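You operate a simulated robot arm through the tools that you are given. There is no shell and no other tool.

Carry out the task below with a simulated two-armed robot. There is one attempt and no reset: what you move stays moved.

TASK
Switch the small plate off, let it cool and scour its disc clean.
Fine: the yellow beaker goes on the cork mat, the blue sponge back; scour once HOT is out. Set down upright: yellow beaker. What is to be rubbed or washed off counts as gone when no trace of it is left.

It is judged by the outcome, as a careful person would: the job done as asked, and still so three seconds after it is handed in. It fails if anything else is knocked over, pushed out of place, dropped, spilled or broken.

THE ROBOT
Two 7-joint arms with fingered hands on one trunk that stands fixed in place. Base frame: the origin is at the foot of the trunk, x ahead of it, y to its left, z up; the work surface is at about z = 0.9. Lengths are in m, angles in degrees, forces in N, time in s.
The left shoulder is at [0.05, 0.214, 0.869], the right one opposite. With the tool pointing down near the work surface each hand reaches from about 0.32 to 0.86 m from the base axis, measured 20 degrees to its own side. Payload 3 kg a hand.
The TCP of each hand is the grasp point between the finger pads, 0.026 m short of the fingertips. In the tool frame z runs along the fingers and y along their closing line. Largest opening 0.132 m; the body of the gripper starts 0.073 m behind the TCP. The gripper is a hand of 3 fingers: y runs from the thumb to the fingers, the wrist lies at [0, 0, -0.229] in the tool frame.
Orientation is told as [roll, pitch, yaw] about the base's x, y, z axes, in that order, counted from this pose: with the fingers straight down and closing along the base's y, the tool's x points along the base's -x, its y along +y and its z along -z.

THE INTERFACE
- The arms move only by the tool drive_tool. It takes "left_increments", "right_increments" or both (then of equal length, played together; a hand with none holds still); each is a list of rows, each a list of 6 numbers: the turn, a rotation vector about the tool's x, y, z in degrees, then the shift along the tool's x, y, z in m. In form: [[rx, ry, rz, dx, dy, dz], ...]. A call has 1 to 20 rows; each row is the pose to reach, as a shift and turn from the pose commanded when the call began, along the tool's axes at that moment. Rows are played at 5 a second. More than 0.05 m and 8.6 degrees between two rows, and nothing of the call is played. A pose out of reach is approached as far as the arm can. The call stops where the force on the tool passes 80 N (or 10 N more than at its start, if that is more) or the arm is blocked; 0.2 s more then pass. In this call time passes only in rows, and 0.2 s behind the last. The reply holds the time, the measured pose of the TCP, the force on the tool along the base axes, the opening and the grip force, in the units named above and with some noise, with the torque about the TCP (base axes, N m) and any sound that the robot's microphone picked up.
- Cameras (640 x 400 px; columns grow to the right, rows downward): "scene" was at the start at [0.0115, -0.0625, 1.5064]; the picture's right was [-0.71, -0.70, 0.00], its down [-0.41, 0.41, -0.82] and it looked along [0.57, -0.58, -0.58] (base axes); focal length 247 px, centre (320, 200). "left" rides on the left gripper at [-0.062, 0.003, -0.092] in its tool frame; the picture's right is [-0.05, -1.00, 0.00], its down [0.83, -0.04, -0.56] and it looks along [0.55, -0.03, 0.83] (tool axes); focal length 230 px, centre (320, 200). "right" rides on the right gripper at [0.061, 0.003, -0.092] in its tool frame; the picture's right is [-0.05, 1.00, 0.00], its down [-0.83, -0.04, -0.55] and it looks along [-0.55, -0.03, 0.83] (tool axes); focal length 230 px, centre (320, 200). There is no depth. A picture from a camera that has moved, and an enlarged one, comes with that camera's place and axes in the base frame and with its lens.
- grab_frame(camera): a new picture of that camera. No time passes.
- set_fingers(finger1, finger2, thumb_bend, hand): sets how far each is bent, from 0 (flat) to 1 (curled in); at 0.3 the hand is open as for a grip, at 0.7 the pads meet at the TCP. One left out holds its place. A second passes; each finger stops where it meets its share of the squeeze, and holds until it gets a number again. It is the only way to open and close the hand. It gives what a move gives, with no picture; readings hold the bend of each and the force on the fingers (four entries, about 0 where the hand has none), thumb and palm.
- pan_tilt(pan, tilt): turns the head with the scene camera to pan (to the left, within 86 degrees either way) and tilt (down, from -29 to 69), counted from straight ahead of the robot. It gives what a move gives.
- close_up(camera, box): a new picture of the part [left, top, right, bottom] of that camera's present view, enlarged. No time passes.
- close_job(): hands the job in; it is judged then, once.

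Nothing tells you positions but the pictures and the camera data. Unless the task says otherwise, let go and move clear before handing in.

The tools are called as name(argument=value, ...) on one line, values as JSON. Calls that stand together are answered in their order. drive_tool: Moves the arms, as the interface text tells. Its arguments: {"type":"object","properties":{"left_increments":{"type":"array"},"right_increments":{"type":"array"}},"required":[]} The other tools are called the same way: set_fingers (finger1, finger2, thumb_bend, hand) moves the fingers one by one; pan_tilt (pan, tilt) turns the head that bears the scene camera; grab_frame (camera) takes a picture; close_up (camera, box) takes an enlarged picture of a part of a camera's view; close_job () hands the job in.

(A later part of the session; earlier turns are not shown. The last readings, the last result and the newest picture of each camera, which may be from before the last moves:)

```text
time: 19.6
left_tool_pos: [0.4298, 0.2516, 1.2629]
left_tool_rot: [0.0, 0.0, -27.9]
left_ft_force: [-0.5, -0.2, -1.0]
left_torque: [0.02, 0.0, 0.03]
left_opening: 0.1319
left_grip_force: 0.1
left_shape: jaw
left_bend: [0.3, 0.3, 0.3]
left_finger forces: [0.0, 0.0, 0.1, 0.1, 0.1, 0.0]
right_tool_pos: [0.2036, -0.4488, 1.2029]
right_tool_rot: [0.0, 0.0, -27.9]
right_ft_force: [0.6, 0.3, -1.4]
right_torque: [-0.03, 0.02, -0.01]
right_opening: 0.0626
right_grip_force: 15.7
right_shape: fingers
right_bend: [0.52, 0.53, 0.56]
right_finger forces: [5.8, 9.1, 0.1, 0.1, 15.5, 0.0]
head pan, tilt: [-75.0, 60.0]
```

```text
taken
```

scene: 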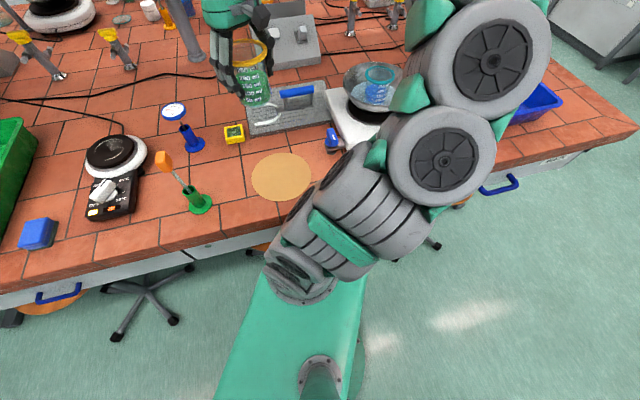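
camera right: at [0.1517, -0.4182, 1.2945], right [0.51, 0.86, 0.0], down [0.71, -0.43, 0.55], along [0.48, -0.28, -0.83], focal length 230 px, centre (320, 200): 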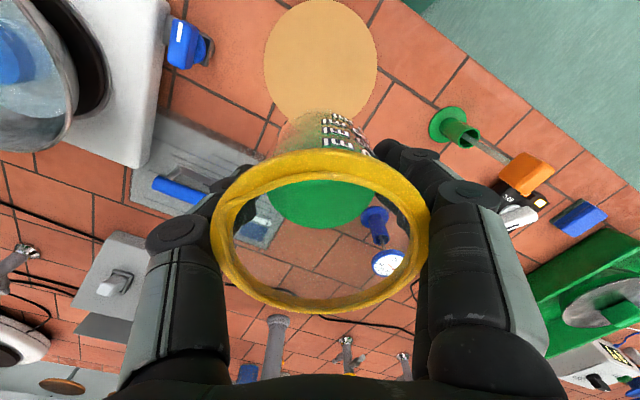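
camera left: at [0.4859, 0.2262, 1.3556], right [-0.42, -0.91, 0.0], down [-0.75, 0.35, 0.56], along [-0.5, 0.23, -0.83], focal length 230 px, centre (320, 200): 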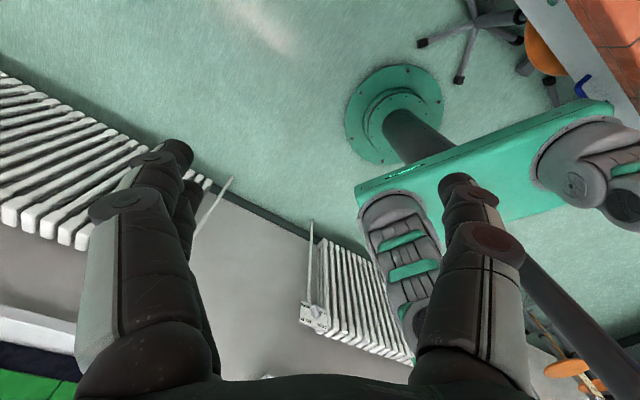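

The mat centre now triangulates to about (0.175, -0.43). I'll shift in by 2 cm, lower part of the way, and check the arm's clearance.

drive_tool(right_increments=[[0, 0, 0, 0.006, 0, 0.008], [0, 0, 0, 0.015, 0, 0.025], [0, 0, 0, 0.021, 0, 0.045], [0, 0, 0, 0.023, 0, 0.065], [0, 0, 0, 0.023, 0, 0.085], [0, 0, 0, 0.023, 0, 0.1], [0, 0, 0, 0.023, 0, 0.11]])

grab_frame(camera="right")

grab_frame(camera="scene")

```text
time: 21.2
left_tool_pos: [0.4288, 0.2523, 1.2631]
left_tool_rot: [0.1, 0.0, -27.9]
left_ft_force: [0.4, -0.3, -0.7]
left_torque: [-0.03, 0.02, 0.01]
left_opening: 0.1318
left_grip_force: 0.0
left_shape: jaw
left_bend: [0.3, 0.3, 0.3]
left_finger forces: [0.0, 0.0, 0.0, 0.1, 0.0, 0.0]
right_tool_pos: [0.1847, -0.4359, 1.0934]
right_tool_rot: [0.1, 0.1, -27.9]
right_ft_force: [-0.7, -0.7, -2.6]
right_torque: [0.02, 0.02, 0.0]
right_opening: 0.0623
right_grip_force: 14.4
right_shape: fingers
right_bend: [0.52, 0.53, 0.56]
right_finger forces: [5.7, 8.8, 0.0, 0.1, 14.9, 0.1]
head pan, tilt: [-75.0, 60.0]
```

```text
taken
camera right: at [0.1318, -0.4061, 1.1843], right [0.51, 0.86, 0.0], down [0.71, -0.43, 0.55], along [0.48, -0.28, -0.83], focal length 230 px, centre (320, 200)
```

right: 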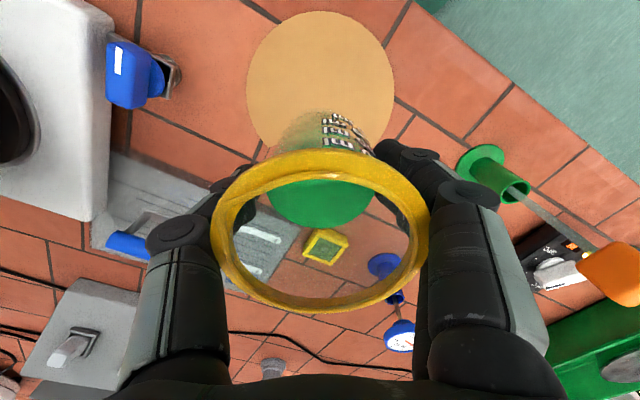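

```text
taken
```

scene: 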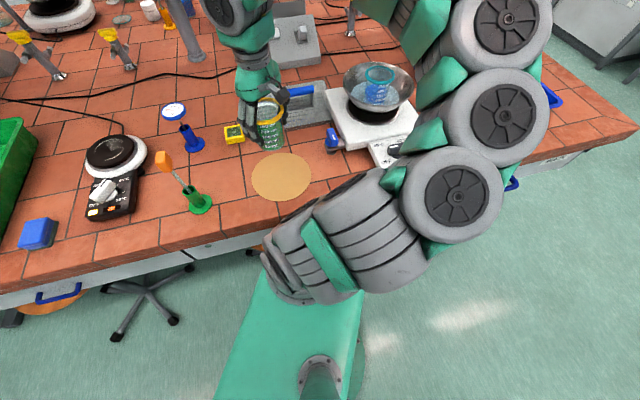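

The arm's elbow stays high above the bench. I'll lower further to just above the mat.

drive_tool(right_increments=[[0, 0, 0, 0, 0, 0.012], [0, 0, 0, 0, 0, 0.03], [0, 0, 0, 0, 0, 0.05], [0, 0, 0, 0, 0, 0.068], [0, 0, 0, 0, 0, 0.08], [0, 0, 0, 0, 0, 0.085]])

grab_frame(camera="right")

close_up(camera="scene", box=[200, 60, 360, 220])

grab_frame(camera="scene")

```text
time: 22.6
left_tool_pos: [0.4294, 0.2518, 1.2632]
left_tool_rot: [0.0, 0.0, -27.9]
left_ft_force: [0.3, 0.9, 0.6]
left_torque: [0.0, 0.0, -0.01]
left_opening: 0.1318
left_grip_force: 0.0
left_shape: jaw
left_bend: [0.3, 0.3, 0.3]
left_finger forces: [0.0, 0.0, 0.0, 0.1, 0.0, 0.0]
right_tool_pos: [0.1842, -0.4375, 1.006]
right_tool_rot: [0.0, 0.1, -27.9]
right_ft_force: [-0.4, 0.0, -3.3]
right_torque: [0.0, 0.03, 0.01]
right_opening: 0.0624
right_grip_force: 14.9
right_shape: fingers
right_bend: [0.52, 0.53, 0.56]
right_finger forces: [5.7, 8.6, 0.0, 0.1, 14.6, 0.0]
head pan, tilt: [-75.0, 60.0]
```

```text
taken
camera right: at [0.1317, -0.4065, 1.0984], right [0.51, 0.86, 0.0], down [0.71, -0.43, 0.55], along [0.48, -0.29, -0.83], focal length 230 px, centre (320, 200)
```

right: 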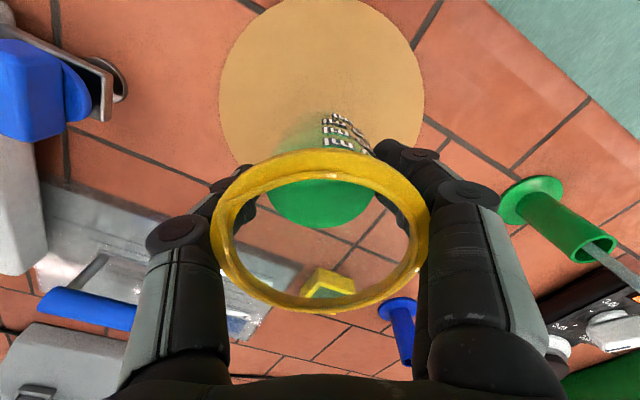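

```text
2.50 times, centred on (280, 140) of scene
camera zoom: at [-0.0331, -0.0646, 1.4727], right [-0.97, -0.26, 0.0], down [-0.22, 0.84, -0.5], along [0.13, -0.48, -0.87], focal length 617 px, centre (420, 350)
```

zoom: 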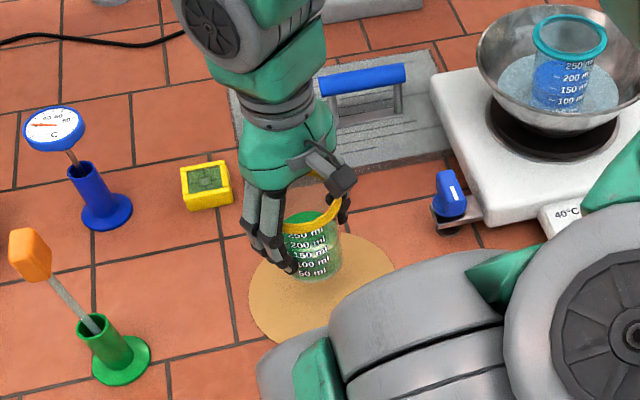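

```text
taken
```

scene: 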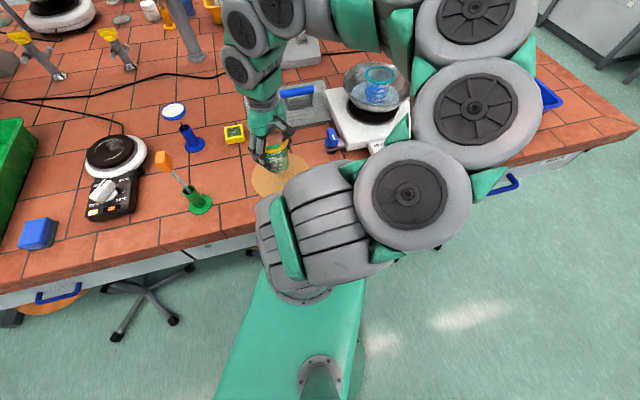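

The beaker is right above the mat. I'll lower the last bit in small steps and watch the force.

drive_tool(right_increments=[[0, 0, 0, 0, 0, 0.004], [0, 0, 0, 0, 0, 0.008], [0, 0, 0, 0, 0, 0.012], [0, 0, 0, 0, 0, 0.015]])

close_up(camera="scene", box=[240, 110, 330, 210])

```text
time: 23.6
left_tool_pos: [0.429, 0.2519, 1.2623]
left_tool_rot: [0.0, -0.1, -27.8]
left_ft_force: [-0.5, -0.4, 0.2]
left_torque: [-0.01, -0.03, 0.02]
left_opening: 0.132
left_grip_force: 0.1
left_shape: jaw
left_bend: [0.3, 0.3, 0.3]
left_finger forces: [0.0, 0.1, 0.0, 0.0, 0.1, 0.0]
right_tool_pos: [0.1834, -0.4372, 0.9896]
right_tool_rot: [0.1, 0.1, -27.9]
right_ft_force: [-0.2, 0.0, -2.8]
right_torque: [0.01, -0.01, -0.01]
right_opening: 0.0626
right_grip_force: 14.3
right_shape: fingers
right_bend: [0.52, 0.53, 0.56]
right_finger forces: [5.7, 8.6, 0.0, 0.1, 14.8, 0.1]
head pan, tilt: [-75.0, 60.0]
```

```text
4.00 times, centred on (285, 160) of scene
camera zoom: at [-0.0331, -0.0646, 1.4727], right [-0.97, -0.26, 0.0], down [-0.22, 0.84, -0.5], along [0.13, -0.48, -0.87], focal length 987 px, centre (460, 360)
```

zoom: 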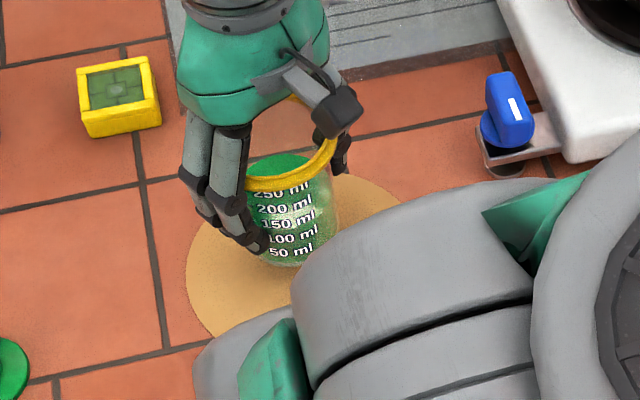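

No contact yet; continuing in 2–3 mm steps.

drive_tool(right_increments=[[0, 0, 0, 0, 0, 0.002], [0, 0, 0, 0, 0, 0.004], [0, 0, 0, 0, 0, 0.006]])

close_up(camera="scene", box=[240, 110, 330, 210])

```text
time: 24.4
left_tool_pos: [0.4292, 0.2541, 1.2629]
left_tool_rot: [-0.1, -0.1, -27.8]
left_ft_force: [-0.3, -0.8, -0.5]
left_torque: [-0.01, 0.0, 0.0]
left_opening: 0.1321
left_grip_force: 0.0
left_shape: jaw
left_bend: [0.3, 0.3, 0.3]
left_finger forces: [0.0, 0.1, 0.1, 0.1, 0.1, 0.0]
right_tool_pos: [0.1821, -0.4377, 0.9856]
right_tool_rot: [0.0, 0.0, -27.9]
right_ft_force: [0.6, 0.4, -3.4]
right_torque: [0.05, -0.04, 0.01]
right_opening: 0.0623
right_grip_force: 14.8
right_shape: fingers
right_bend: [0.52, 0.53, 0.56]
right_finger forces: [5.8, 8.7, 0.1, 0.1, 14.6, 0.0]
head pan, tilt: [-75.0, 60.0]
```

```text
4.00 times, centred on (285, 160) of scene
camera zoom: at [-0.0331, -0.0646, 1.4727], right [-0.97, -0.26, 0.0], down [-0.22, 0.84, -0.5], along [0.13, -0.48, -0.87], focal length 987 px, centre (460, 360)
```

zoom: 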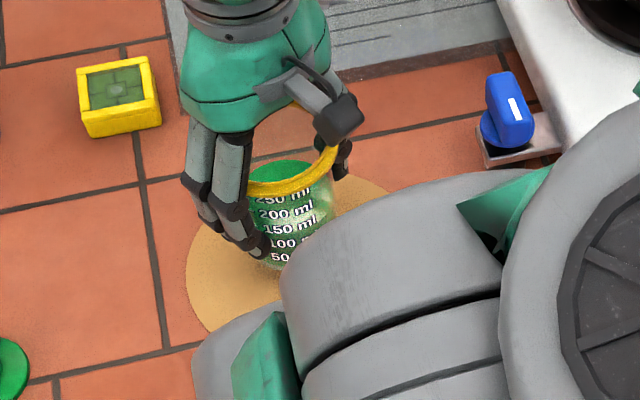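

drive_tool(right_increments=[[0, 0, 0, 0, 0, 0.002], [0, 0, 0, 0, 0, 0.004], [0, 0, 0, 0, 0, 0.006]])

grab_frame(camera="right")

```text
time: 25.2
left_tool_pos: [0.4296, 0.2511, 1.2632]
left_tool_rot: [0.0, 0.0, -27.8]
left_ft_force: [-0.4, 0.0, 0.7]
left_torque: [-0.02, 0.01, 0.0]
left_opening: 0.1318
left_grip_force: 0.1
left_shape: jaw
left_bend: [0.3, 0.3, 0.3]
left_finger forces: [0.1, 0.0, 0.0, 0.0, 0.1, 0.0]
right_tool_pos: [0.1848, -0.4378, 0.9788]
right_tool_rot: [0.0, 0.1, -27.9]
right_ft_force: [-0.1, 1.1, -2.1]
right_torque: [0.01, 0.0, 0.02]
right_opening: 0.0622
right_grip_force: 14.0
right_shape: fingers
right_bend: [0.52, 0.53, 0.56]
right_finger forces: [5.6, 8.7, 0.0, 0.1, 14.6, 0.0]
head pan, tilt: [-75.0, 60.0]
```

```text
taken
camera right: at [0.1322, -0.4067, 1.0709], right [0.51, 0.86, 0.0], down [0.71, -0.43, 0.56], along [0.48, -0.28, -0.83], focal length 230 px, centre (320, 200)
```

right: 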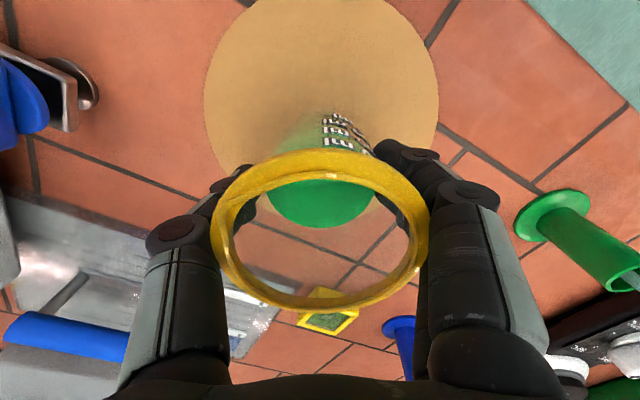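

Still no contact. The mat centre looks slightly nearer to the trunk, so I'll nudge 1 cm inward while continuing the descent.

drive_tool(right_increments=[[0, 0, 0, 0.004, 0, 0], [0, 0, 0, 0.008, 0, 0], [0, 0, 0, 0.012, 0, 0.001], [0, 0, 0, 0.012, 0, 0.003], [0, 0, 0, 0.012, 0, 0.005]])

grab_frame(camera="right")

close_up(camera="scene", box=[240, 110, 330, 210])

```text
time: 26.4
left_tool_pos: [0.4309, 0.2521, 1.2649]
left_tool_rot: [0.0, 0.0, -27.8]
left_ft_force: [0.1, -0.6, 0.8]
left_torque: [0.02, 0.02, -0.01]
left_opening: 0.1319
left_grip_force: 0.1
left_shape: jaw
left_bend: [0.3, 0.3, 0.3]
left_finger forces: [0.0, 0.0, 0.0, 0.1, 0.1, 0.0]
right_tool_pos: [0.1736, -0.4318, 0.9748]
right_tool_rot: [0.0, 0.1, -27.9]
right_ft_force: [0.8, 0.0, -2.6]
right_torque: [0.0, -0.02, -0.05]
right_opening: 0.0624
right_grip_force: 14.3
right_shape: fingers
right_bend: [0.52, 0.53, 0.56]
right_finger forces: [5.8, 8.6, 0.1, 0.0, 14.6, 0.0]
head pan, tilt: [-75.0, 60.0]
```

```text
taken
camera right: at [0.1214, -0.4014, 1.0664], right [0.51, 0.86, 0.0], down [0.71, -0.43, 0.55], along [0.48, -0.28, -0.83], focal length 230 px, centre (320, 200)
```

right: 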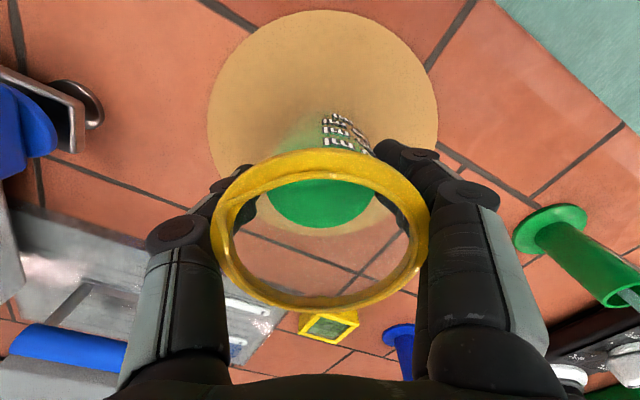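

```text
4.00 times, centred on (285, 160) of scene
camera zoom: at [-0.0331, -0.0646, 1.4727], right [-0.97, -0.26, 0.0], down [-0.22, 0.84, -0.5], along [0.13, -0.48, -0.87], focal length 987 px, centre (460, 360)
```

zoom: 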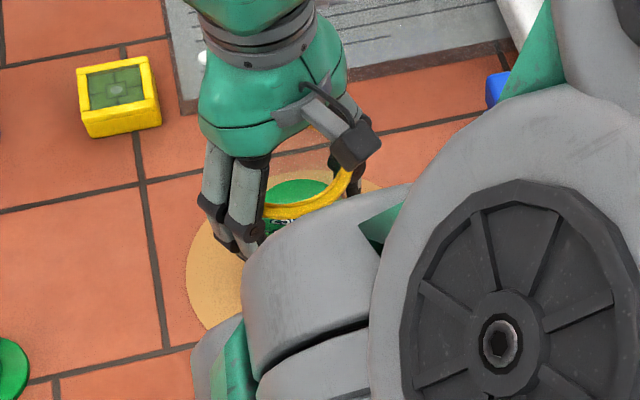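

drive_tool(right_increments=[[0, 0, 0, 0, 0, 0.002], [0, 0, 0, 0, 0, 0.004], [0, 0, 0, 0, 0, 0.006]])

```text
time: 27.2
left_tool_pos: [0.4294, 0.2524, 1.2652]
left_tool_rot: [0.0, 0.0, -27.8]
left_ft_force: [0.2, -0.1, 0.4]
left_torque: [0.0, 0.01, -0.01]
left_opening: 0.1317
left_grip_force: 0.0
left_shape: jaw
left_bend: [0.3, 0.3, 0.3]
left_finger forces: [0.0, 0.0, 0.1, 0.0, 0.0, 0.1]
right_tool_pos: [0.1739, -0.4334, 0.9706]
right_tool_rot: [0.0, 0.1, -27.7]
right_ft_force: [0.0, 0.4, -2.5]
right_torque: [-0.02, 0.0, 0.01]
right_opening: 0.0625
right_grip_force: 14.3
right_shape: fingers
right_bend: [0.52, 0.53, 0.56]
right_finger forces: [5.8, 8.1, 0.0, 0.0, 14.1, 0.1]
head pan, tilt: [-75.0, 60.0]
```

drive_tool(right_increments=[[0, 0, 0, 0, 0, 0.002], [0, 0, 0, 0, 0, 0.004]])

close_up(camera="right", box=[220, 60, 420, 260])

```text
time: 27.8
left_tool_pos: [0.4299, 0.2524, 1.2638]
left_tool_rot: [0.0, 0.0, -27.8]
left_ft_force: [0.7, 0.9, 0.2]
left_torque: [-0.02, 0.0, 0.04]
left_opening: 0.132
left_grip_force: 0.1
left_shape: jaw
left_bend: [0.3, 0.3, 0.3]
left_finger forces: [0.1, 0.0, 0.0, 0.0, 0.0, 0.1]
right_tool_pos: [0.174, -0.4321, 0.9697]
right_tool_rot: [0.1, 0.1, -27.9]
right_ft_force: [0.5, 0.4, -2.7]
right_torque: [0.02, 0.01, 0.0]
right_opening: 0.0621
right_grip_force: 14.4
right_shape: fingers
right_bend: [0.52, 0.53, 0.56]
right_finger forces: [5.7, 8.2, 0.1, 0.1, 14.1, 0.1]
right hand out of reach, approached as far as the arm can: row 1, 2
head pan, tilt: [-75.0, 60.0]
```

```text
2.00 times, centred on (320, 160) of right
camera zoom: at [0.1221, -0.4024, 1.0627], right [0.51, 0.86, 0.0], down [0.71, -0.43, 0.55], along [0.48, -0.28, -0.83], focal length 460 px, centre (320, 280)
```

zoom: 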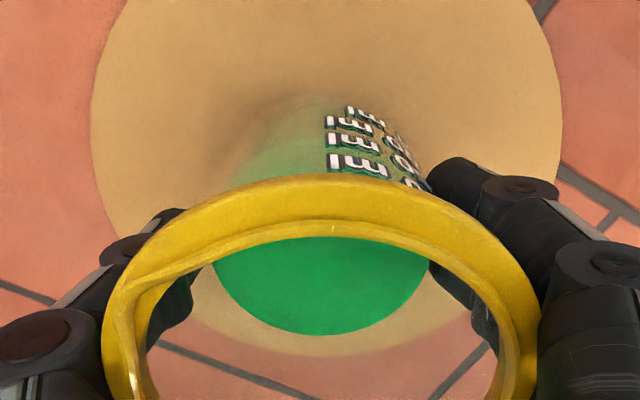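

The arm reached its inner limit with the beaker still a few mm up. A little further out on the mat gives more depth, so I'll shift outward ~1.5 cm and then lower.

drive_tool(right_increments=[[0, 0, 0, -0.005, -0.003, -0.004], [0, 0, 0, -0.01, -0.006, -0.004], [0, 0, 0, -0.0145, -0.008, -0.004]])

drive_tool(right_increments=[[0, 0, 0, 0, 0, 0.002], [0, 0, 0, 0, 0, 0.004]])

```text
time: 28.6
left_tool_pos: [0.4311, 0.2513, 1.2648]
left_tool_rot: [0.0, 0.0, -27.8]
left_ft_force: [0.2, -0.3, 0.1]
left_torque: [0.03, -0.02, 0.02]
left_opening: 0.1319
left_grip_force: 0.1
left_shape: jaw
left_bend: [0.3, 0.3, 0.3]
left_finger forces: [0.1, 0.0, 0.0, 0.0, 0.0, 0.1]
right_tool_pos: [0.183, -0.4471, 0.9753]
right_tool_rot: [-0.1, -0.1, -28.0]
right_ft_force: [0.4, 0.3, -2.3]
right_torque: [-0.03, 0.01, 0.02]
right_opening: 0.0623
right_grip_force: 13.7
right_shape: fingers
right_bend: [0.52, 0.53, 0.56]
right_finger forces: [5.6, 8.1, 0.0, 0.0, 14.1, 0.0]
head pan, tilt: [-75.0, 60.0]
```

```text
time: 29.2
left_tool_pos: [0.4293, 0.2524, 1.2629]
left_tool_rot: [0.0, -0.1, -27.8]
left_ft_force: [0.9, 0.2, 0.1]
left_torque: [0.01, 0.01, 0.0]
left_opening: 0.132
left_grip_force: 0.0
left_shape: jaw
left_bend: [0.3, 0.3, 0.3]
left_finger forces: [0.0, 0.0, 0.1, 0.1, 0.1, 0.1]
right_tool_pos: [0.1846, -0.448, 0.9706]
right_tool_rot: [0.0, 0.1, -27.9]
right_ft_force: [-0.1, 0.1, -2.5]
right_torque: [-0.01, 0.01, -0.03]
right_opening: 0.0624
right_grip_force: 14.4
right_shape: fingers
right_bend: [0.52, 0.53, 0.56]
right_finger forces: [5.6, 8.2, 0.0, 0.0, 14.0, 0.0]
head pan, tilt: [-75.0, 60.0]
```

drive_tool(right_increments=[[0, 0, 0, 0, 0, 0.002], [0, 0, 0, 0, 0, 0.004]])

drive_tool(right_increments=[[0, 0, 0, 0, 0, 0.002]])

```text
time: 29.8
left_tool_pos: [0.4297, 0.2515, 1.2639]
left_tool_rot: [0.0, 0.0, -27.8]
left_ft_force: [2.3, -0.3, 0.1]
left_torque: [0.0, -0.01, 0.03]
left_opening: 0.1323
left_grip_force: 0.1
left_shape: jaw
left_bend: [0.3, 0.3, 0.3]
left_finger forces: [0.0, 0.0, 0.0, 0.0, 0.0, 0.0]
right_tool_pos: [0.1834, -0.448, 0.9667]
right_tool_rot: [0.0, -0.1, -27.9]
right_ft_force: [0.0, 0.1, -2.5]
right_torque: [0.0, -0.01, 0.0]
right_opening: 0.0622
right_grip_force: 14.1
right_shape: fingers
right_bend: [0.52, 0.53, 0.56]
right_finger forces: [5.5, 8.1, 0.0, 0.0, 14.0, 0.0]
head pan, tilt: [-75.0, 60.0]
```

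```text
time: 30.2
left_tool_pos: [0.4294, 0.252, 1.2627]
left_tool_rot: [0.0, 0.0, -27.8]
left_ft_force: [-1.0, 0.3, -0.6]
left_torque: [-0.02, -0.03, -0.01]
left_opening: 0.1319
left_grip_force: 0.1
left_shape: jaw
left_bend: [0.3, 0.3, 0.3]
left_finger forces: [0.0, 0.0, 0.0, 0.0, 0.1, 0.0]
right_tool_pos: [0.1823, -0.4473, 0.9655]
right_tool_rot: [0.0, 0.0, -27.9]
right_ft_force: [0.2, 0.1, -2.1]
right_torque: [0.02, -0.02, -0.03]
right_opening: 0.0621
right_grip_force: 13.8
right_shape: fingers
right_bend: [0.52, 0.53, 0.56]
right_finger forces: [5.6, 7.9, 0.0, 0.0, 14.0, 0.1]
head pan, tilt: [-75.0, 60.0]
```

drive_tool(right_increments=[[0, 0, 0, 0, 0, 0.002], [0, 0, 0, 0, 0, 0.0035]])

close_up(camera="right", box=[220, 60, 420, 260])

grab_frame(camera="scene")

```text
time: 30.8
left_tool_pos: [0.4286, 0.2525, 1.2637]
left_tool_rot: [0.0, 0.1, -27.8]
left_ft_force: [0.1, -0.6, 0.6]
left_torque: [0.0, -0.02, 0.0]
left_opening: 0.132
left_grip_force: 0.1
left_shape: jaw
left_bend: [0.3, 0.3, 0.3]
left_finger forces: [0.0, 0.0, 0.0, 0.0, 0.0, 0.0]
right_tool_pos: [0.1829, -0.4478, 0.9612]
right_tool_rot: [0.0, 0.1, -27.9]
right_ft_force: [0.1, 0.3, -2.6]
right_torque: [-0.06, 0.02, 0.02]
right_opening: 0.0624
right_grip_force: 13.6
right_shape: fingers
right_bend: [0.52, 0.53, 0.56]
right_finger forces: [5.5, 7.9, 0.0, 0.0, 14.0, 0.1]
head pan, tilt: [-75.0, 60.0]
```

```text
2.00 times, centred on (320, 160) of right
camera zoom: at [0.1308, -0.4168, 1.0533], right [0.51, 0.86, 0.0], down [0.71, -0.43, 0.55], along [0.48, -0.28, -0.83], focal length 460 px, centre (320, 280)
```

zoom: 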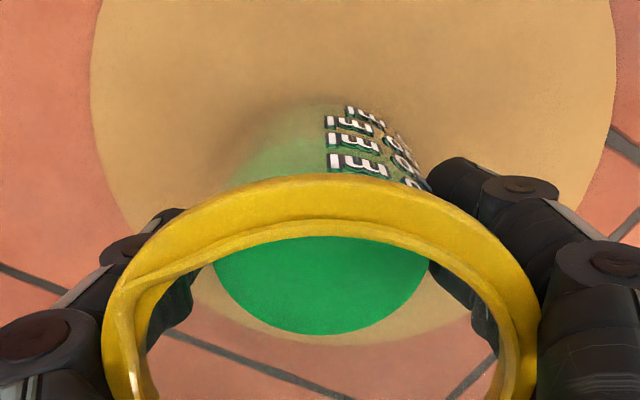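

```text
taken
```

scene: 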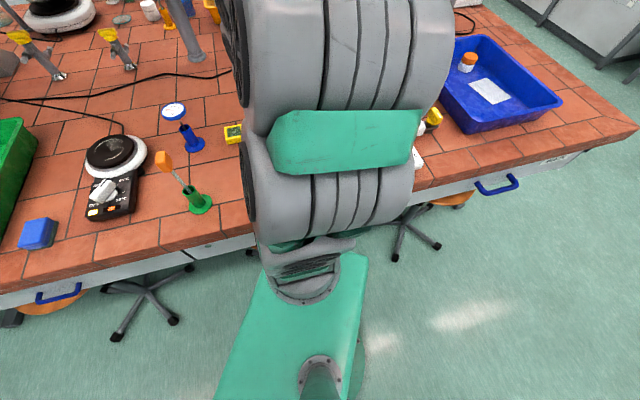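

The mat extends ~7 cm beyond the beaker's axis, so there's ample margin. Continuing down gently.

drive_tool(right_increments=[[0, 0, 0, 0, 0, 0.002], [0, 0, 0, 0, 0, 0.004]])

grab_frame(camera="scene")

```text
time: 31.4
left_tool_pos: [0.428, 0.2523, 1.2635]
left_tool_rot: [0.0, -0.1, -27.7]
left_ft_force: [0.0, 0.2, -0.1]
left_torque: [0.03, 0.01, 0.0]
left_opening: 0.1317
left_grip_force: 0.1
left_shape: jaw
left_bend: [0.3, 0.3, 0.3]
left_finger forces: [0.0, 0.0, 0.0, 0.0, 0.0, 0.1]
right_tool_pos: [0.1828, -0.4491, 0.9577]
right_tool_rot: [-0.1, -0.1, -27.8]
right_ft_force: [-2.5, -0.8, 39.2]
right_torque: [0.23, -0.14, 0.08]
right_opening: 0.0621
right_grip_force: 21.2
right_shape: fingers
right_bend: [0.54, 0.54, 0.57]
right_finger forces: [7.7, 12.0, 0.0, 0.0, 22.3, 0.0]
head pan, tilt: [-75.0, 60.0]
```

```text
taken
```

scene: 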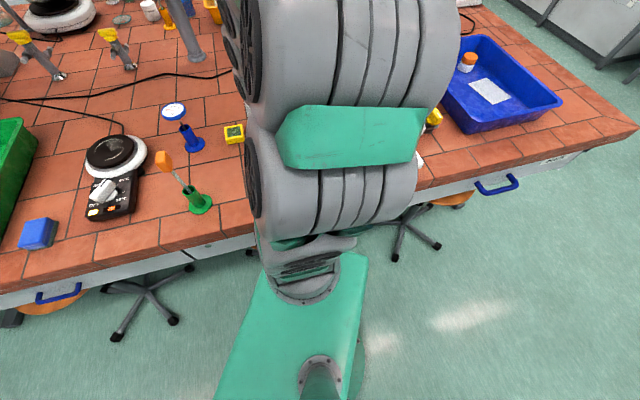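

Contact: the beaker stands on the mat (39 N). I'll ease off 2 mm and then open.

drive_tool(right_increments=[[0, 0, 0, 0, 0, -0.0018]])

```text
time: 31.8
left_tool_pos: [0.4295, 0.2523, 1.2625]
left_tool_rot: [0.1, 0.0, -27.9]
left_ft_force: [0.8, 0.1, 0.2]
left_torque: [0.01, 0.03, 0.0]
left_opening: 0.1319
left_grip_force: 0.1
left_shape: jaw
left_bend: [0.3, 0.3, 0.3]
left_finger forces: [0.0, 0.0, 0.1, 0.0, 0.0, 0.0]
right_tool_pos: [0.1827, -0.4476, 0.9583]
right_tool_rot: [0.0, 0.1, -27.8]
right_ft_force: [1.7, -3.8, 14.3]
right_torque: [0.12, -0.13, -0.04]
right_opening: 0.0623
right_grip_force: 16.1
right_shape: fingers
right_bend: [0.54, 0.54, 0.57]
right_finger forces: [6.1, 8.6, 0.0, 0.0, 18.8, 0.0]
head pan, tilt: [-75.0, 60.0]
```

drive_tool(right_increments=[[0, 0, 0, 0, 0, -0.0007]])

set_fingers(hand="right", finger1=0.45, finger2=0.45, thumb_bend=0.45)

set_fingers(hand="right", finger1=0.3, finger2=0.3, thumb_bend=0.3)

grab_frame(camera="right")

```text
time: 32.2
left_tool_pos: [0.4288, 0.2512, 1.2636]
left_tool_rot: [0.0, 0.0, -27.8]
left_ft_force: [-0.5, -0.8, -0.7]
left_torque: [-0.02, 0.0, -0.02]
left_opening: 0.132
left_grip_force: 0.1
left_shape: jaw
left_bend: [0.3, 0.3, 0.3]
left_finger forces: [0.1, 0.0, 0.0, 0.1, 0.0, 0.1]
right_tool_pos: [0.1827, -0.4463, 0.9599]
right_tool_rot: [0.1, 0.1, -28.0]
right_ft_force: [0.1, 0.4, 3.2]
right_torque: [0.13, -0.1, -0.03]
right_opening: 0.0622
right_grip_force: 14.8
right_shape: fingers
right_bend: [0.54, 0.54, 0.56]
right_finger forces: [6.1, 8.4, 0.0, 0.0, 15.1, 0.1]
head pan, tilt: [-75.0, 60.0]
```

```text
time: 33.2
left_tool_pos: [0.4289, 0.2527, 1.2636]
left_tool_rot: [0.0, 0.0, -27.7]
left_ft_force: [-0.4, 0.7, 0.1]
left_torque: [-0.02, -0.02, 0.0]
left_opening: 0.132
left_grip_force: 0.1
left_shape: jaw
left_bend: [0.3, 0.3, 0.3]
left_finger forces: [0.0, 0.0, 0.0, 0.1, 0.1, 0.0]
right_tool_pos: [0.1834, -0.4471, 0.9605]
right_tool_rot: [0.0, 0.1, -27.9]
right_ft_force: [-0.9, 1.2, 1.3]
right_torque: [-0.04, 0.01, -0.04]
right_opening: 0.0845
right_grip_force: 1.0
right_shape: fingers
right_bend: [0.45, 0.45, 0.45]
right_finger forces: [0.0, 0.3, 0.1, 0.0, 0.5, 0.1]
head pan, tilt: [-75.0, 60.0]
```

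```text
time: 34.2
left_tool_pos: [0.4296, 0.2523, 1.2623]
left_tool_rot: [-0.1, -0.1, -27.9]
left_ft_force: [0.7, -0.3, 0.2]
left_torque: [-0.01, 0.01, 0.03]
left_opening: 0.1319
left_grip_force: 0.1
left_shape: jaw
left_bend: [0.3, 0.3, 0.3]
left_finger forces: [0.1, 0.0, 0.0, 0.0, 0.0, 0.0]
right_tool_pos: [0.1835, -0.447, 0.9599]
right_tool_rot: [0.1, 0.0, -27.9]
right_ft_force: [0.3, -0.2, 0.3]
right_torque: [0.01, 0.0, -0.03]
right_opening: 0.134
right_grip_force: 0.1
right_shape: fingers
right_bend: [0.3, 0.3, 0.3]
right_finger forces: [0.0, 0.0, 0.0, 0.0, 0.1, 0.0]
head pan, tilt: [-75.0, 60.0]
```

```text
taken
camera right: at [0.1309, -0.4166, 1.0518], right [0.51, 0.86, 0.0], down [0.71, -0.43, 0.55], along [0.48, -0.28, -0.83], focal length 230 px, centre (320, 200)
```

right: 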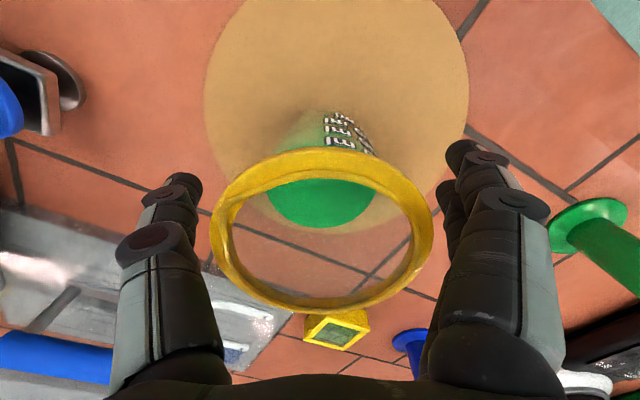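

Released; the beaker stands freely. I'll go straight up.

drive_tool(right_increments=[[0, 0, 0, 0, 0, -0.015], [0, 0, 0, 0, 0, -0.04], [0, 0, 0, 0, 0, -0.07], [0, 0, 0, 0, 0, -0.1], [0, 0, 0, 0, 0, -0.14], [0, 0, 0, 0, 0, -0.18], [0, 0, 0, 0, 0, -0.22], [0, 0, 0, 0, 0, -0.25]])

grab_frame(camera="right")

grab_frame(camera="scene")

```text
time: 36.0
left_tool_pos: [0.4293, 0.2534, 1.2644]
left_tool_rot: [0.1, 0.0, -27.8]
left_ft_force: [-0.4, -0.2, -0.2]
left_torque: [-0.02, 0.01, 0.01]
left_opening: 0.1321
left_grip_force: 0.0
left_shape: jaw
left_bend: [0.3, 0.3, 0.3]
left_finger forces: [0.1, 0.0, 0.0, 0.1, 0.0, 0.1]
right_tool_pos: [0.1849, -0.4485, 1.2101]
right_tool_rot: [0.0, 0.0, -27.8]
right_ft_force: [0.4, 0.6, -0.3]
right_torque: [0.02, -0.05, -0.02]
right_opening: 0.1342
right_grip_force: 0.0
right_shape: fingers
right_bend: [0.3, 0.3, 0.3]
right_finger forces: [0.0, 0.0, 0.0, 0.1, 0.0, 0.1]
head pan, tilt: [-75.0, 60.0]
```

```text
taken
camera right: at [0.1318, -0.4174, 1.3019], right [0.51, 0.86, 0.0], down [0.71, -0.43, 0.56], along [0.48, -0.28, -0.83], focal length 230 px, centre (320, 200)
```

right: 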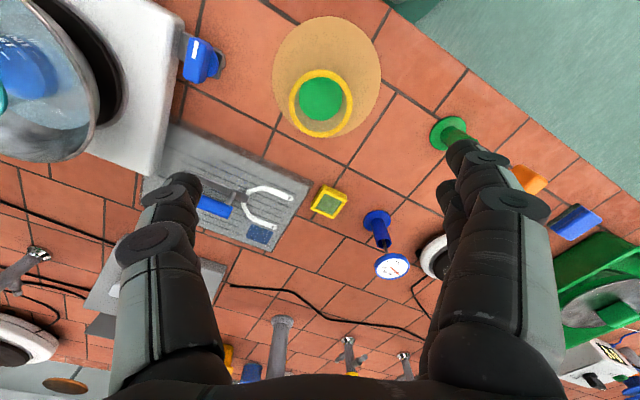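

```text
taken
```

scene: 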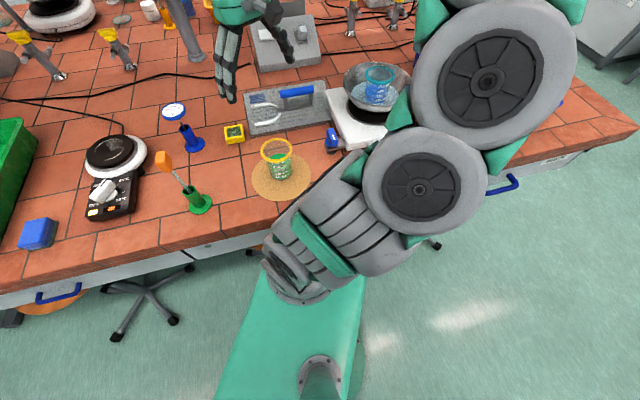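

The beaker stands well inside the mat. Next I move the right hand over the plate's knob, turning it so that the fingers close across the knob bar (yaw −90°).

drive_tool(right_increments=[[0, 0, 5.2, -0.0206, 0.0306, -0.005], [0, 0, 10.4, -0.0412, 0.0611, -0.01], [0, 0, 15.5, -0.0618, 0.0917, -0.015], [0, 0, 20.7, -0.0824, 0.1223, -0.02], [0, 0, 25.9, -0.103, 0.1528, -0.025], [0, 0, 31.1, -0.1236, 0.1834, -0.03], [0, 0, 36.2, -0.1441, 0.214, -0.03], [0, 0, 41.4, -0.1647, 0.2445, -0.03], [0, 0, 46.6, -0.1853, 0.2751, -0.03], [0, 0, 51.8, -0.2059, 0.3057, -0.03], [0, 0, 56.9, -0.2265, 0.3362, -0.03], [0, 0, 62.1, -0.2471, 0.3668, -0.03]])

grab_frame(camera="right")

pan_tilt(pan=-40, tilt=45)

grab_frame(camera="scene")

```text
time: 38.6
left_tool_pos: [0.4291, 0.2529, 1.2631]
left_tool_rot: [0.1, 0.0, -27.8]
left_ft_force: [0.6, 0.2, 0.3]
left_torque: [-0.02, 0.02, 0.05]
left_opening: 0.1318
left_grip_force: 0.0
left_shape: jaw
left_bend: [0.3, 0.3, 0.3]
left_finger forces: [0.0, 0.0, 0.0, 0.0, 0.1, 0.1]
right_tool_pos: [0.571, -0.2403, 1.2401]
right_tool_rot: [0.3, 0.0, -90.0]
right_ft_force: [0.6, -0.8, -0.4]
right_torque: [-0.01, 0.0, -0.01]
right_opening: 0.134
right_grip_force: 0.1
right_shape: fingers
right_bend: [0.3, 0.3, 0.3]
right_finger forces: [0.1, 0.0, 0.0, 0.0, 0.0, 0.0]
head pan, tilt: [-75.0, 60.0]
```

```text
taken
camera right: at [0.5766, -0.1792, 1.3316], right [1.0, -0.05, 0.0], down [-0.05, -0.83, 0.55], along [-0.03, -0.55, -0.83], focal length 230 px, centre (320, 200)
```

right: 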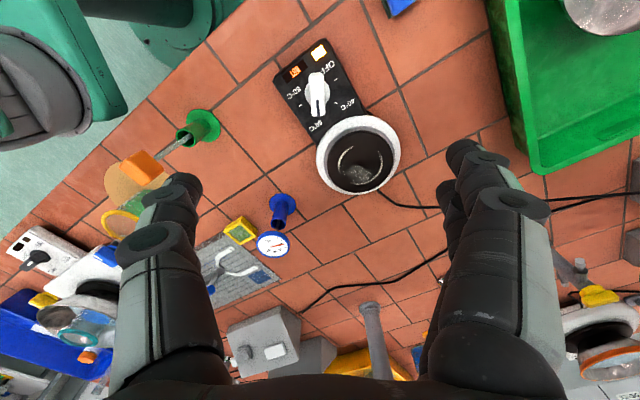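

```text
time: 39.6
left_tool_pos: [0.429, 0.2513, 1.2643]
left_tool_rot: [0.0, -0.1, -27.8]
left_ft_force: [0.4, -1.2, -0.2]
left_torque: [0.03, -0.02, -0.01]
left_opening: 0.1321
left_grip_force: 0.0
left_shape: jaw
left_bend: [0.3, 0.3, 0.3]
left_finger forces: [0.0, 0.1, 0.0, 0.1, 0.0, 0.1]
right_tool_pos: [0.5724, -0.2397, 1.2394]
right_tool_rot: [0.1, 0.0, -90.0]
right_ft_force: [0.5, -0.5, -0.1]
right_torque: [-0.02, 0.03, 0.0]
right_opening: 0.1336
right_grip_force: 0.1
right_shape: fingers
right_bend: [0.3, 0.3, 0.3]
right_finger forces: [0.0, 0.0, 0.1, 0.1, 0.0, 0.0]
head pan, tilt: [-40.0, 45.0]
```

```text
taken
```

scene: 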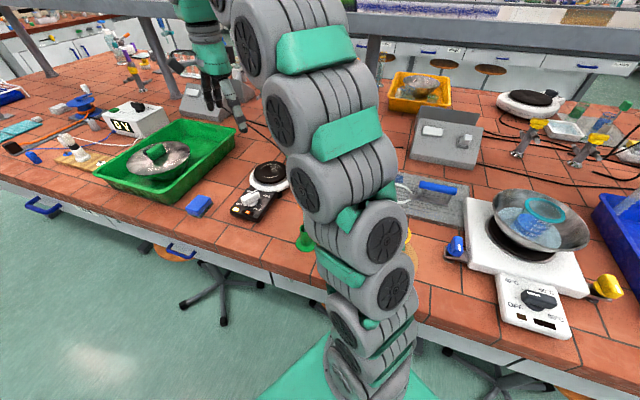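

close_up(camera="right", box=[260, 30, 410, 210])

close_up(camera="right", box=[270, 30, 370, 140])

close_up(camera="scene", box=[170, 150, 300, 230])

```text
2.22 times, centred on (335, 120) of right
camera zoom: at [0.5759, -0.1795, 1.331], right [1.0, -0.05, 0.0], down [-0.04, -0.83, 0.55], along [-0.03, -0.55, -0.83], focal length 511 px, centre (287, 378)
```

zoom: 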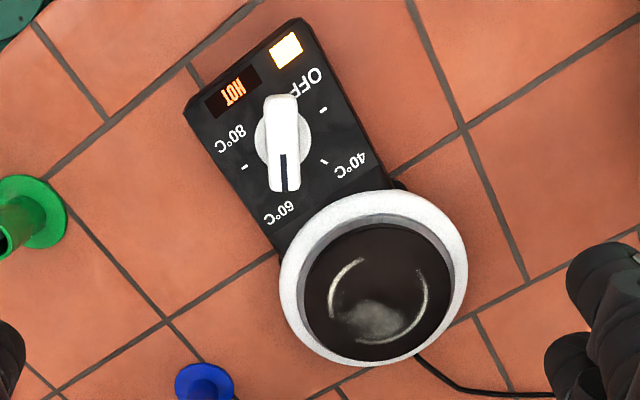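

```text
3.64 times, centred on (320, 85) of right
camera zoom: at [0.5759, -0.1795, 1.331], right [1.0, -0.05, 0.0], down [-0.04, -0.83, 0.55], along [-0.03, -0.55, -0.83], focal length 837 px, centre (320, 618)
```

zoom: 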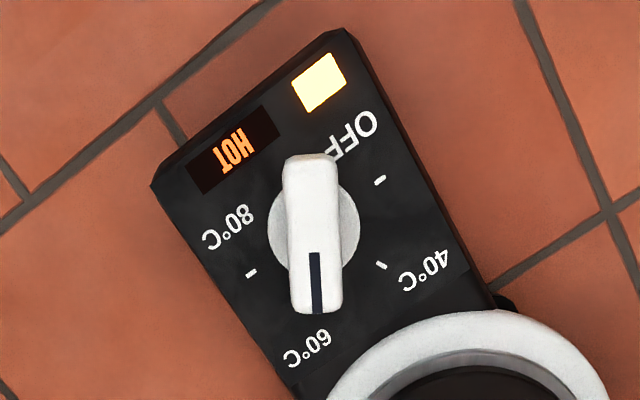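

```text
4.92 times, centred on (235, 190) of scene
camera zoom: at [0.0118, -0.0525, 1.4921], right [-0.64, -0.77, 0.0], down [-0.54, 0.46, -0.71], along [0.54, -0.45, -0.71], focal length 1214 px, centre (738, 249)
```

zoom: 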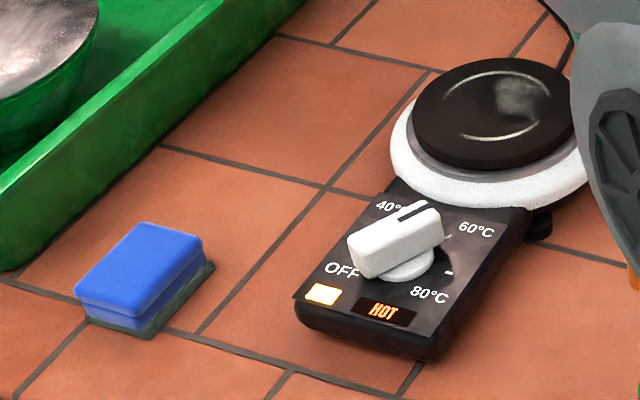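

Clear view: panel top at z ≈ 0.937, knob centre ≈ (0.569, −0.2385), pointer at 60, OFF 120° counter-clockwise. The disc carries a pale ring and a smear. I'll half-close the fingers and lower them over the knob bar.

set_fingers(hand="right", finger1=0.55, finger2=0.55, thumb_bend=0.55)

drive_tool(right_increments=[[0, 0, 0, 0.001, -0.002, 0.04], [0, 0, 0, 0.002, -0.0035, 0.085], [0, 0, 0, 0.002, -0.0035, 0.13], [0, 0, 0, 0.002, -0.0035, 0.17], [0, 0, 0, 0.002, -0.0035, 0.2], [0, 0, 0, 0.002, -0.0035, 0.215]])

grab_frame(camera="right")

close_up(camera="scene", box=[170, 110, 310, 230])

```text
time: 40.6
left_tool_pos: [0.429, 0.2522, 1.2631]
left_tool_rot: [0.1, 0.0, -27.8]
left_ft_force: [0.5, 0.4, -0.1]
left_torque: [-0.02, 0.01, 0.02]
left_opening: 0.1321
left_grip_force: 0.0
left_shape: jaw
left_bend: [0.3, 0.3, 0.3]
left_finger forces: [0.1, 0.1, 0.0, 0.0, 0.0, 0.0]
right_tool_pos: [0.5724, -0.2396, 1.2395]
right_tool_rot: [0.0, 0.0, -90.0]
right_ft_force: [0.2, 0.0, 0.2]
right_torque: [-0.01, -0.01, -0.01]
right_opening: 0.0516
right_grip_force: 0.2
right_shape: fingers
right_bend: [0.55, 0.55, 0.55]
right_finger forces: [0.1, 0.0, 0.0, 0.1, 0.0, 0.0]
head pan, tilt: [-40.0, 45.0]
```

```text
time: 42.0
left_tool_pos: [0.4292, 0.2535, 1.263]
left_tool_rot: [0.0, 0.0, -27.9]
left_ft_force: [-0.6, 0.5, 0.7]
left_torque: [0.01, -0.01, -0.03]
left_opening: 0.1317
left_grip_force: 0.0
left_shape: jaw
left_bend: [0.3, 0.3, 0.3]
left_finger forces: [0.0, 0.0, 0.1, 0.1, 0.0, 0.0]
right_tool_pos: [0.5693, -0.2376, 1.0234]
right_tool_rot: [0.0, 0.0, -90.0]
right_ft_force: [0.1, -0.8, 0.5]
right_torque: [0.01, -0.04, 0.01]
right_opening: 0.0511
right_grip_force: 0.0
right_shape: fingers
right_bend: [0.55, 0.55, 0.55]
right_finger forces: [0.0, 0.0, 0.0, 0.0, 0.0, 0.0]
head pan, tilt: [-40.0, 45.0]
```

```text
taken
camera right: at [0.5728, -0.1763, 1.1166], right [1.0, -0.05, 0.0], down [-0.04, -0.83, 0.55], along [-0.03, -0.55, -0.83], focal length 230 px, centre (320, 200)
```

right: 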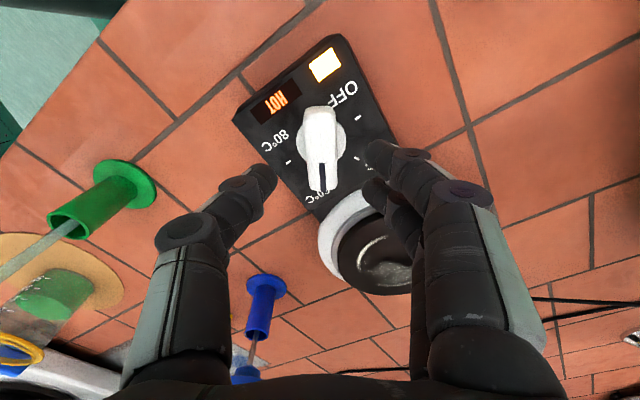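

```text
3.33 times, centred on (240, 170) of scene
camera zoom: at [0.0119, -0.0525, 1.4921], right [-0.64, -0.77, 0.0], down [-0.54, 0.45, -0.71], along [0.54, -0.45, -0.71], focal length 822 px, centre (587, 300)
```

zoom: 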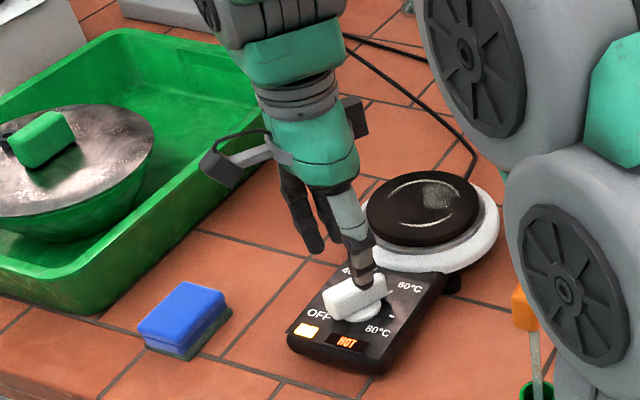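

Aligned. Lowering to the grip height, tips just above the panel.

drive_tool(right_increments=[[0, 0, 0, 0, 0, 0.02], [0, 0, 0, 0, 0, 0.038], [0, 0, 0, 0, 0, 0.05]])

grab_frame(camera="right")

close_up(camera="scene", box=[210, 150, 290, 230])

```text
time: 42.8
left_tool_pos: [0.4297, 0.2516, 1.2633]
left_tool_rot: [-0.1, 0.0, -27.6]
left_ft_force: [0.2, -0.4, -0.2]
left_torque: [0.0, 0.0, -0.03]
left_opening: 0.1321
left_grip_force: 0.1
left_shape: jaw
left_bend: [0.3, 0.3, 0.3]
left_finger forces: [0.1, 0.0, 0.1, 0.0, 0.0, 0.1]
right_tool_pos: [0.5705, -0.2368, 0.9749]
right_tool_rot: [0.1, 0.0, -90.0]
right_ft_force: [0.2, 0.2, -0.3]
right_torque: [-0.01, 0.01, 0.02]
right_opening: 0.0512
right_grip_force: 0.0
right_shape: fingers
right_bend: [0.55, 0.55, 0.55]
right_finger forces: [0.0, 0.0, 0.0, 0.0, 0.0, 0.0]
head pan, tilt: [-40.0, 45.0]
```

```text
taken
camera right: at [0.5735, -0.176, 1.0662], right [1.0, -0.05, 0.0], down [-0.04, -0.83, 0.55], along [-0.03, -0.55, -0.83], focal length 230 px, centre (320, 200)
```

right: 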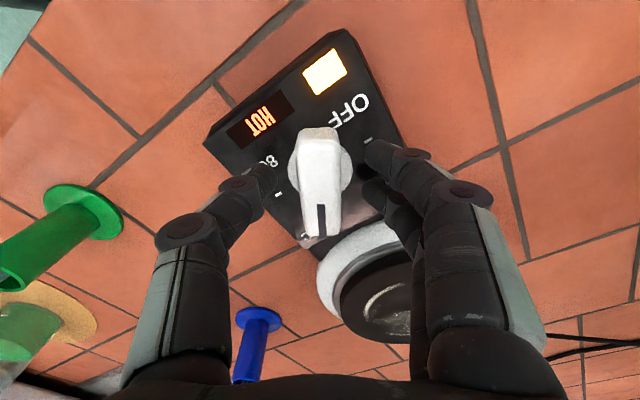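

```text
5.00 times, centred on (250, 190) of scene
camera zoom: at [0.0119, -0.0525, 1.4921], right [-0.64, -0.77, 0.0], down [-0.54, 0.45, -0.71], along [0.54, -0.45, -0.71], focal length 1233 px, centre (670, 250)
```

zoom: 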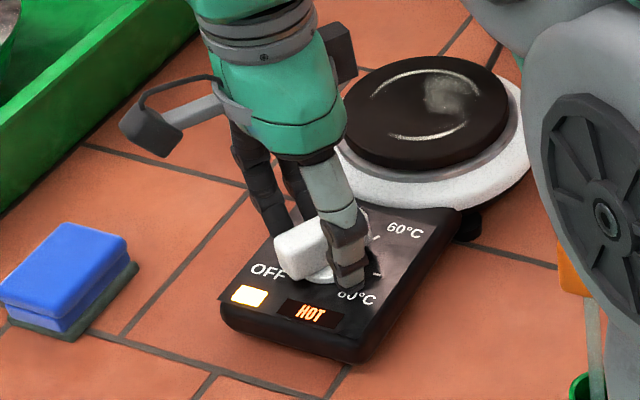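

Fingers straddle the bar. Closing on it.

set_fingers(hand="right", finger1=0.66, finger2=0.66, thumb_bend=0.66)

grab_frame(camera="right")

close_up(camera="scene", box=[210, 150, 290, 230])

```text
time: 43.8
left_tool_pos: [0.43, 0.2517, 1.2637]
left_tool_rot: [-0.1, 0.0, -27.8]
left_ft_force: [1.4, 0.0, -0.2]
left_torque: [0.03, -0.01, 0.01]
left_opening: 0.1316
left_grip_force: 0.1
left_shape: jaw
left_bend: [0.3, 0.3, 0.3]
left_finger forces: [0.0, 0.1, 0.1, 0.1, 0.0, 0.0]
right_tool_pos: [0.5696, -0.2365, 0.9756]
right_tool_rot: [0.1, 0.0, -90.0]
right_ft_force: [2.3, -0.1, -1.4]
right_torque: [-0.01, -0.03, 0.01]
right_opening: 0.0226
right_grip_force: 3.2
right_shape: fingers
right_bend: [0.64, 0.64, 0.65]
right_finger forces: [2.0, 2.2, 0.0, 0.1, 1.8, 0.1]
head pan, tilt: [-40.0, 45.0]
```

```text
taken
camera right: at [0.5733, -0.176, 1.0663], right [1.0, -0.05, 0.0], down [-0.04, -0.83, 0.55], along [-0.03, -0.55, -0.83], focal length 230 px, centre (320, 200)
```

right: 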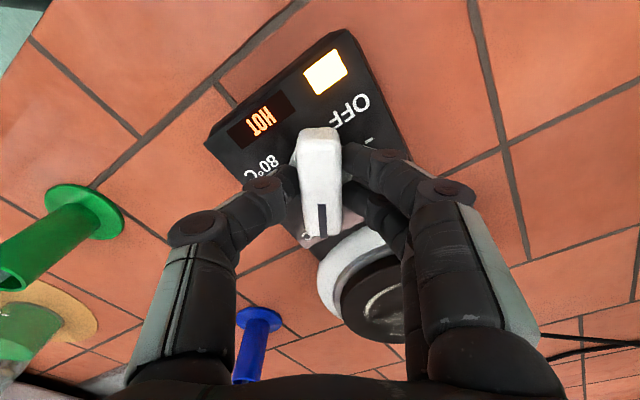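

```text
5.00 times, centred on (250, 190) of scene
camera zoom: at [0.0119, -0.0525, 1.4921], right [-0.64, -0.77, 0.0], down [-0.54, 0.45, -0.71], along [0.54, -0.45, -0.71], focal length 1233 px, centre (670, 250)
```

zoom: 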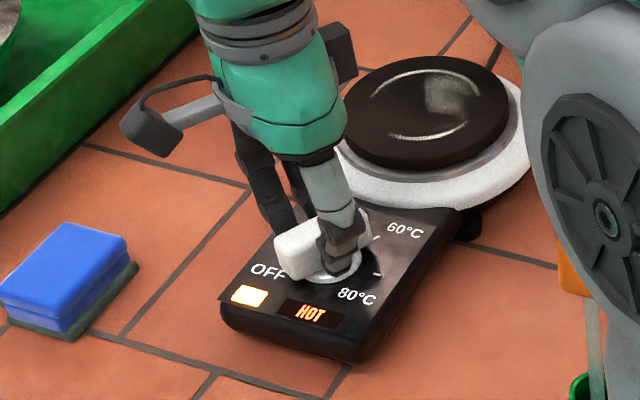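

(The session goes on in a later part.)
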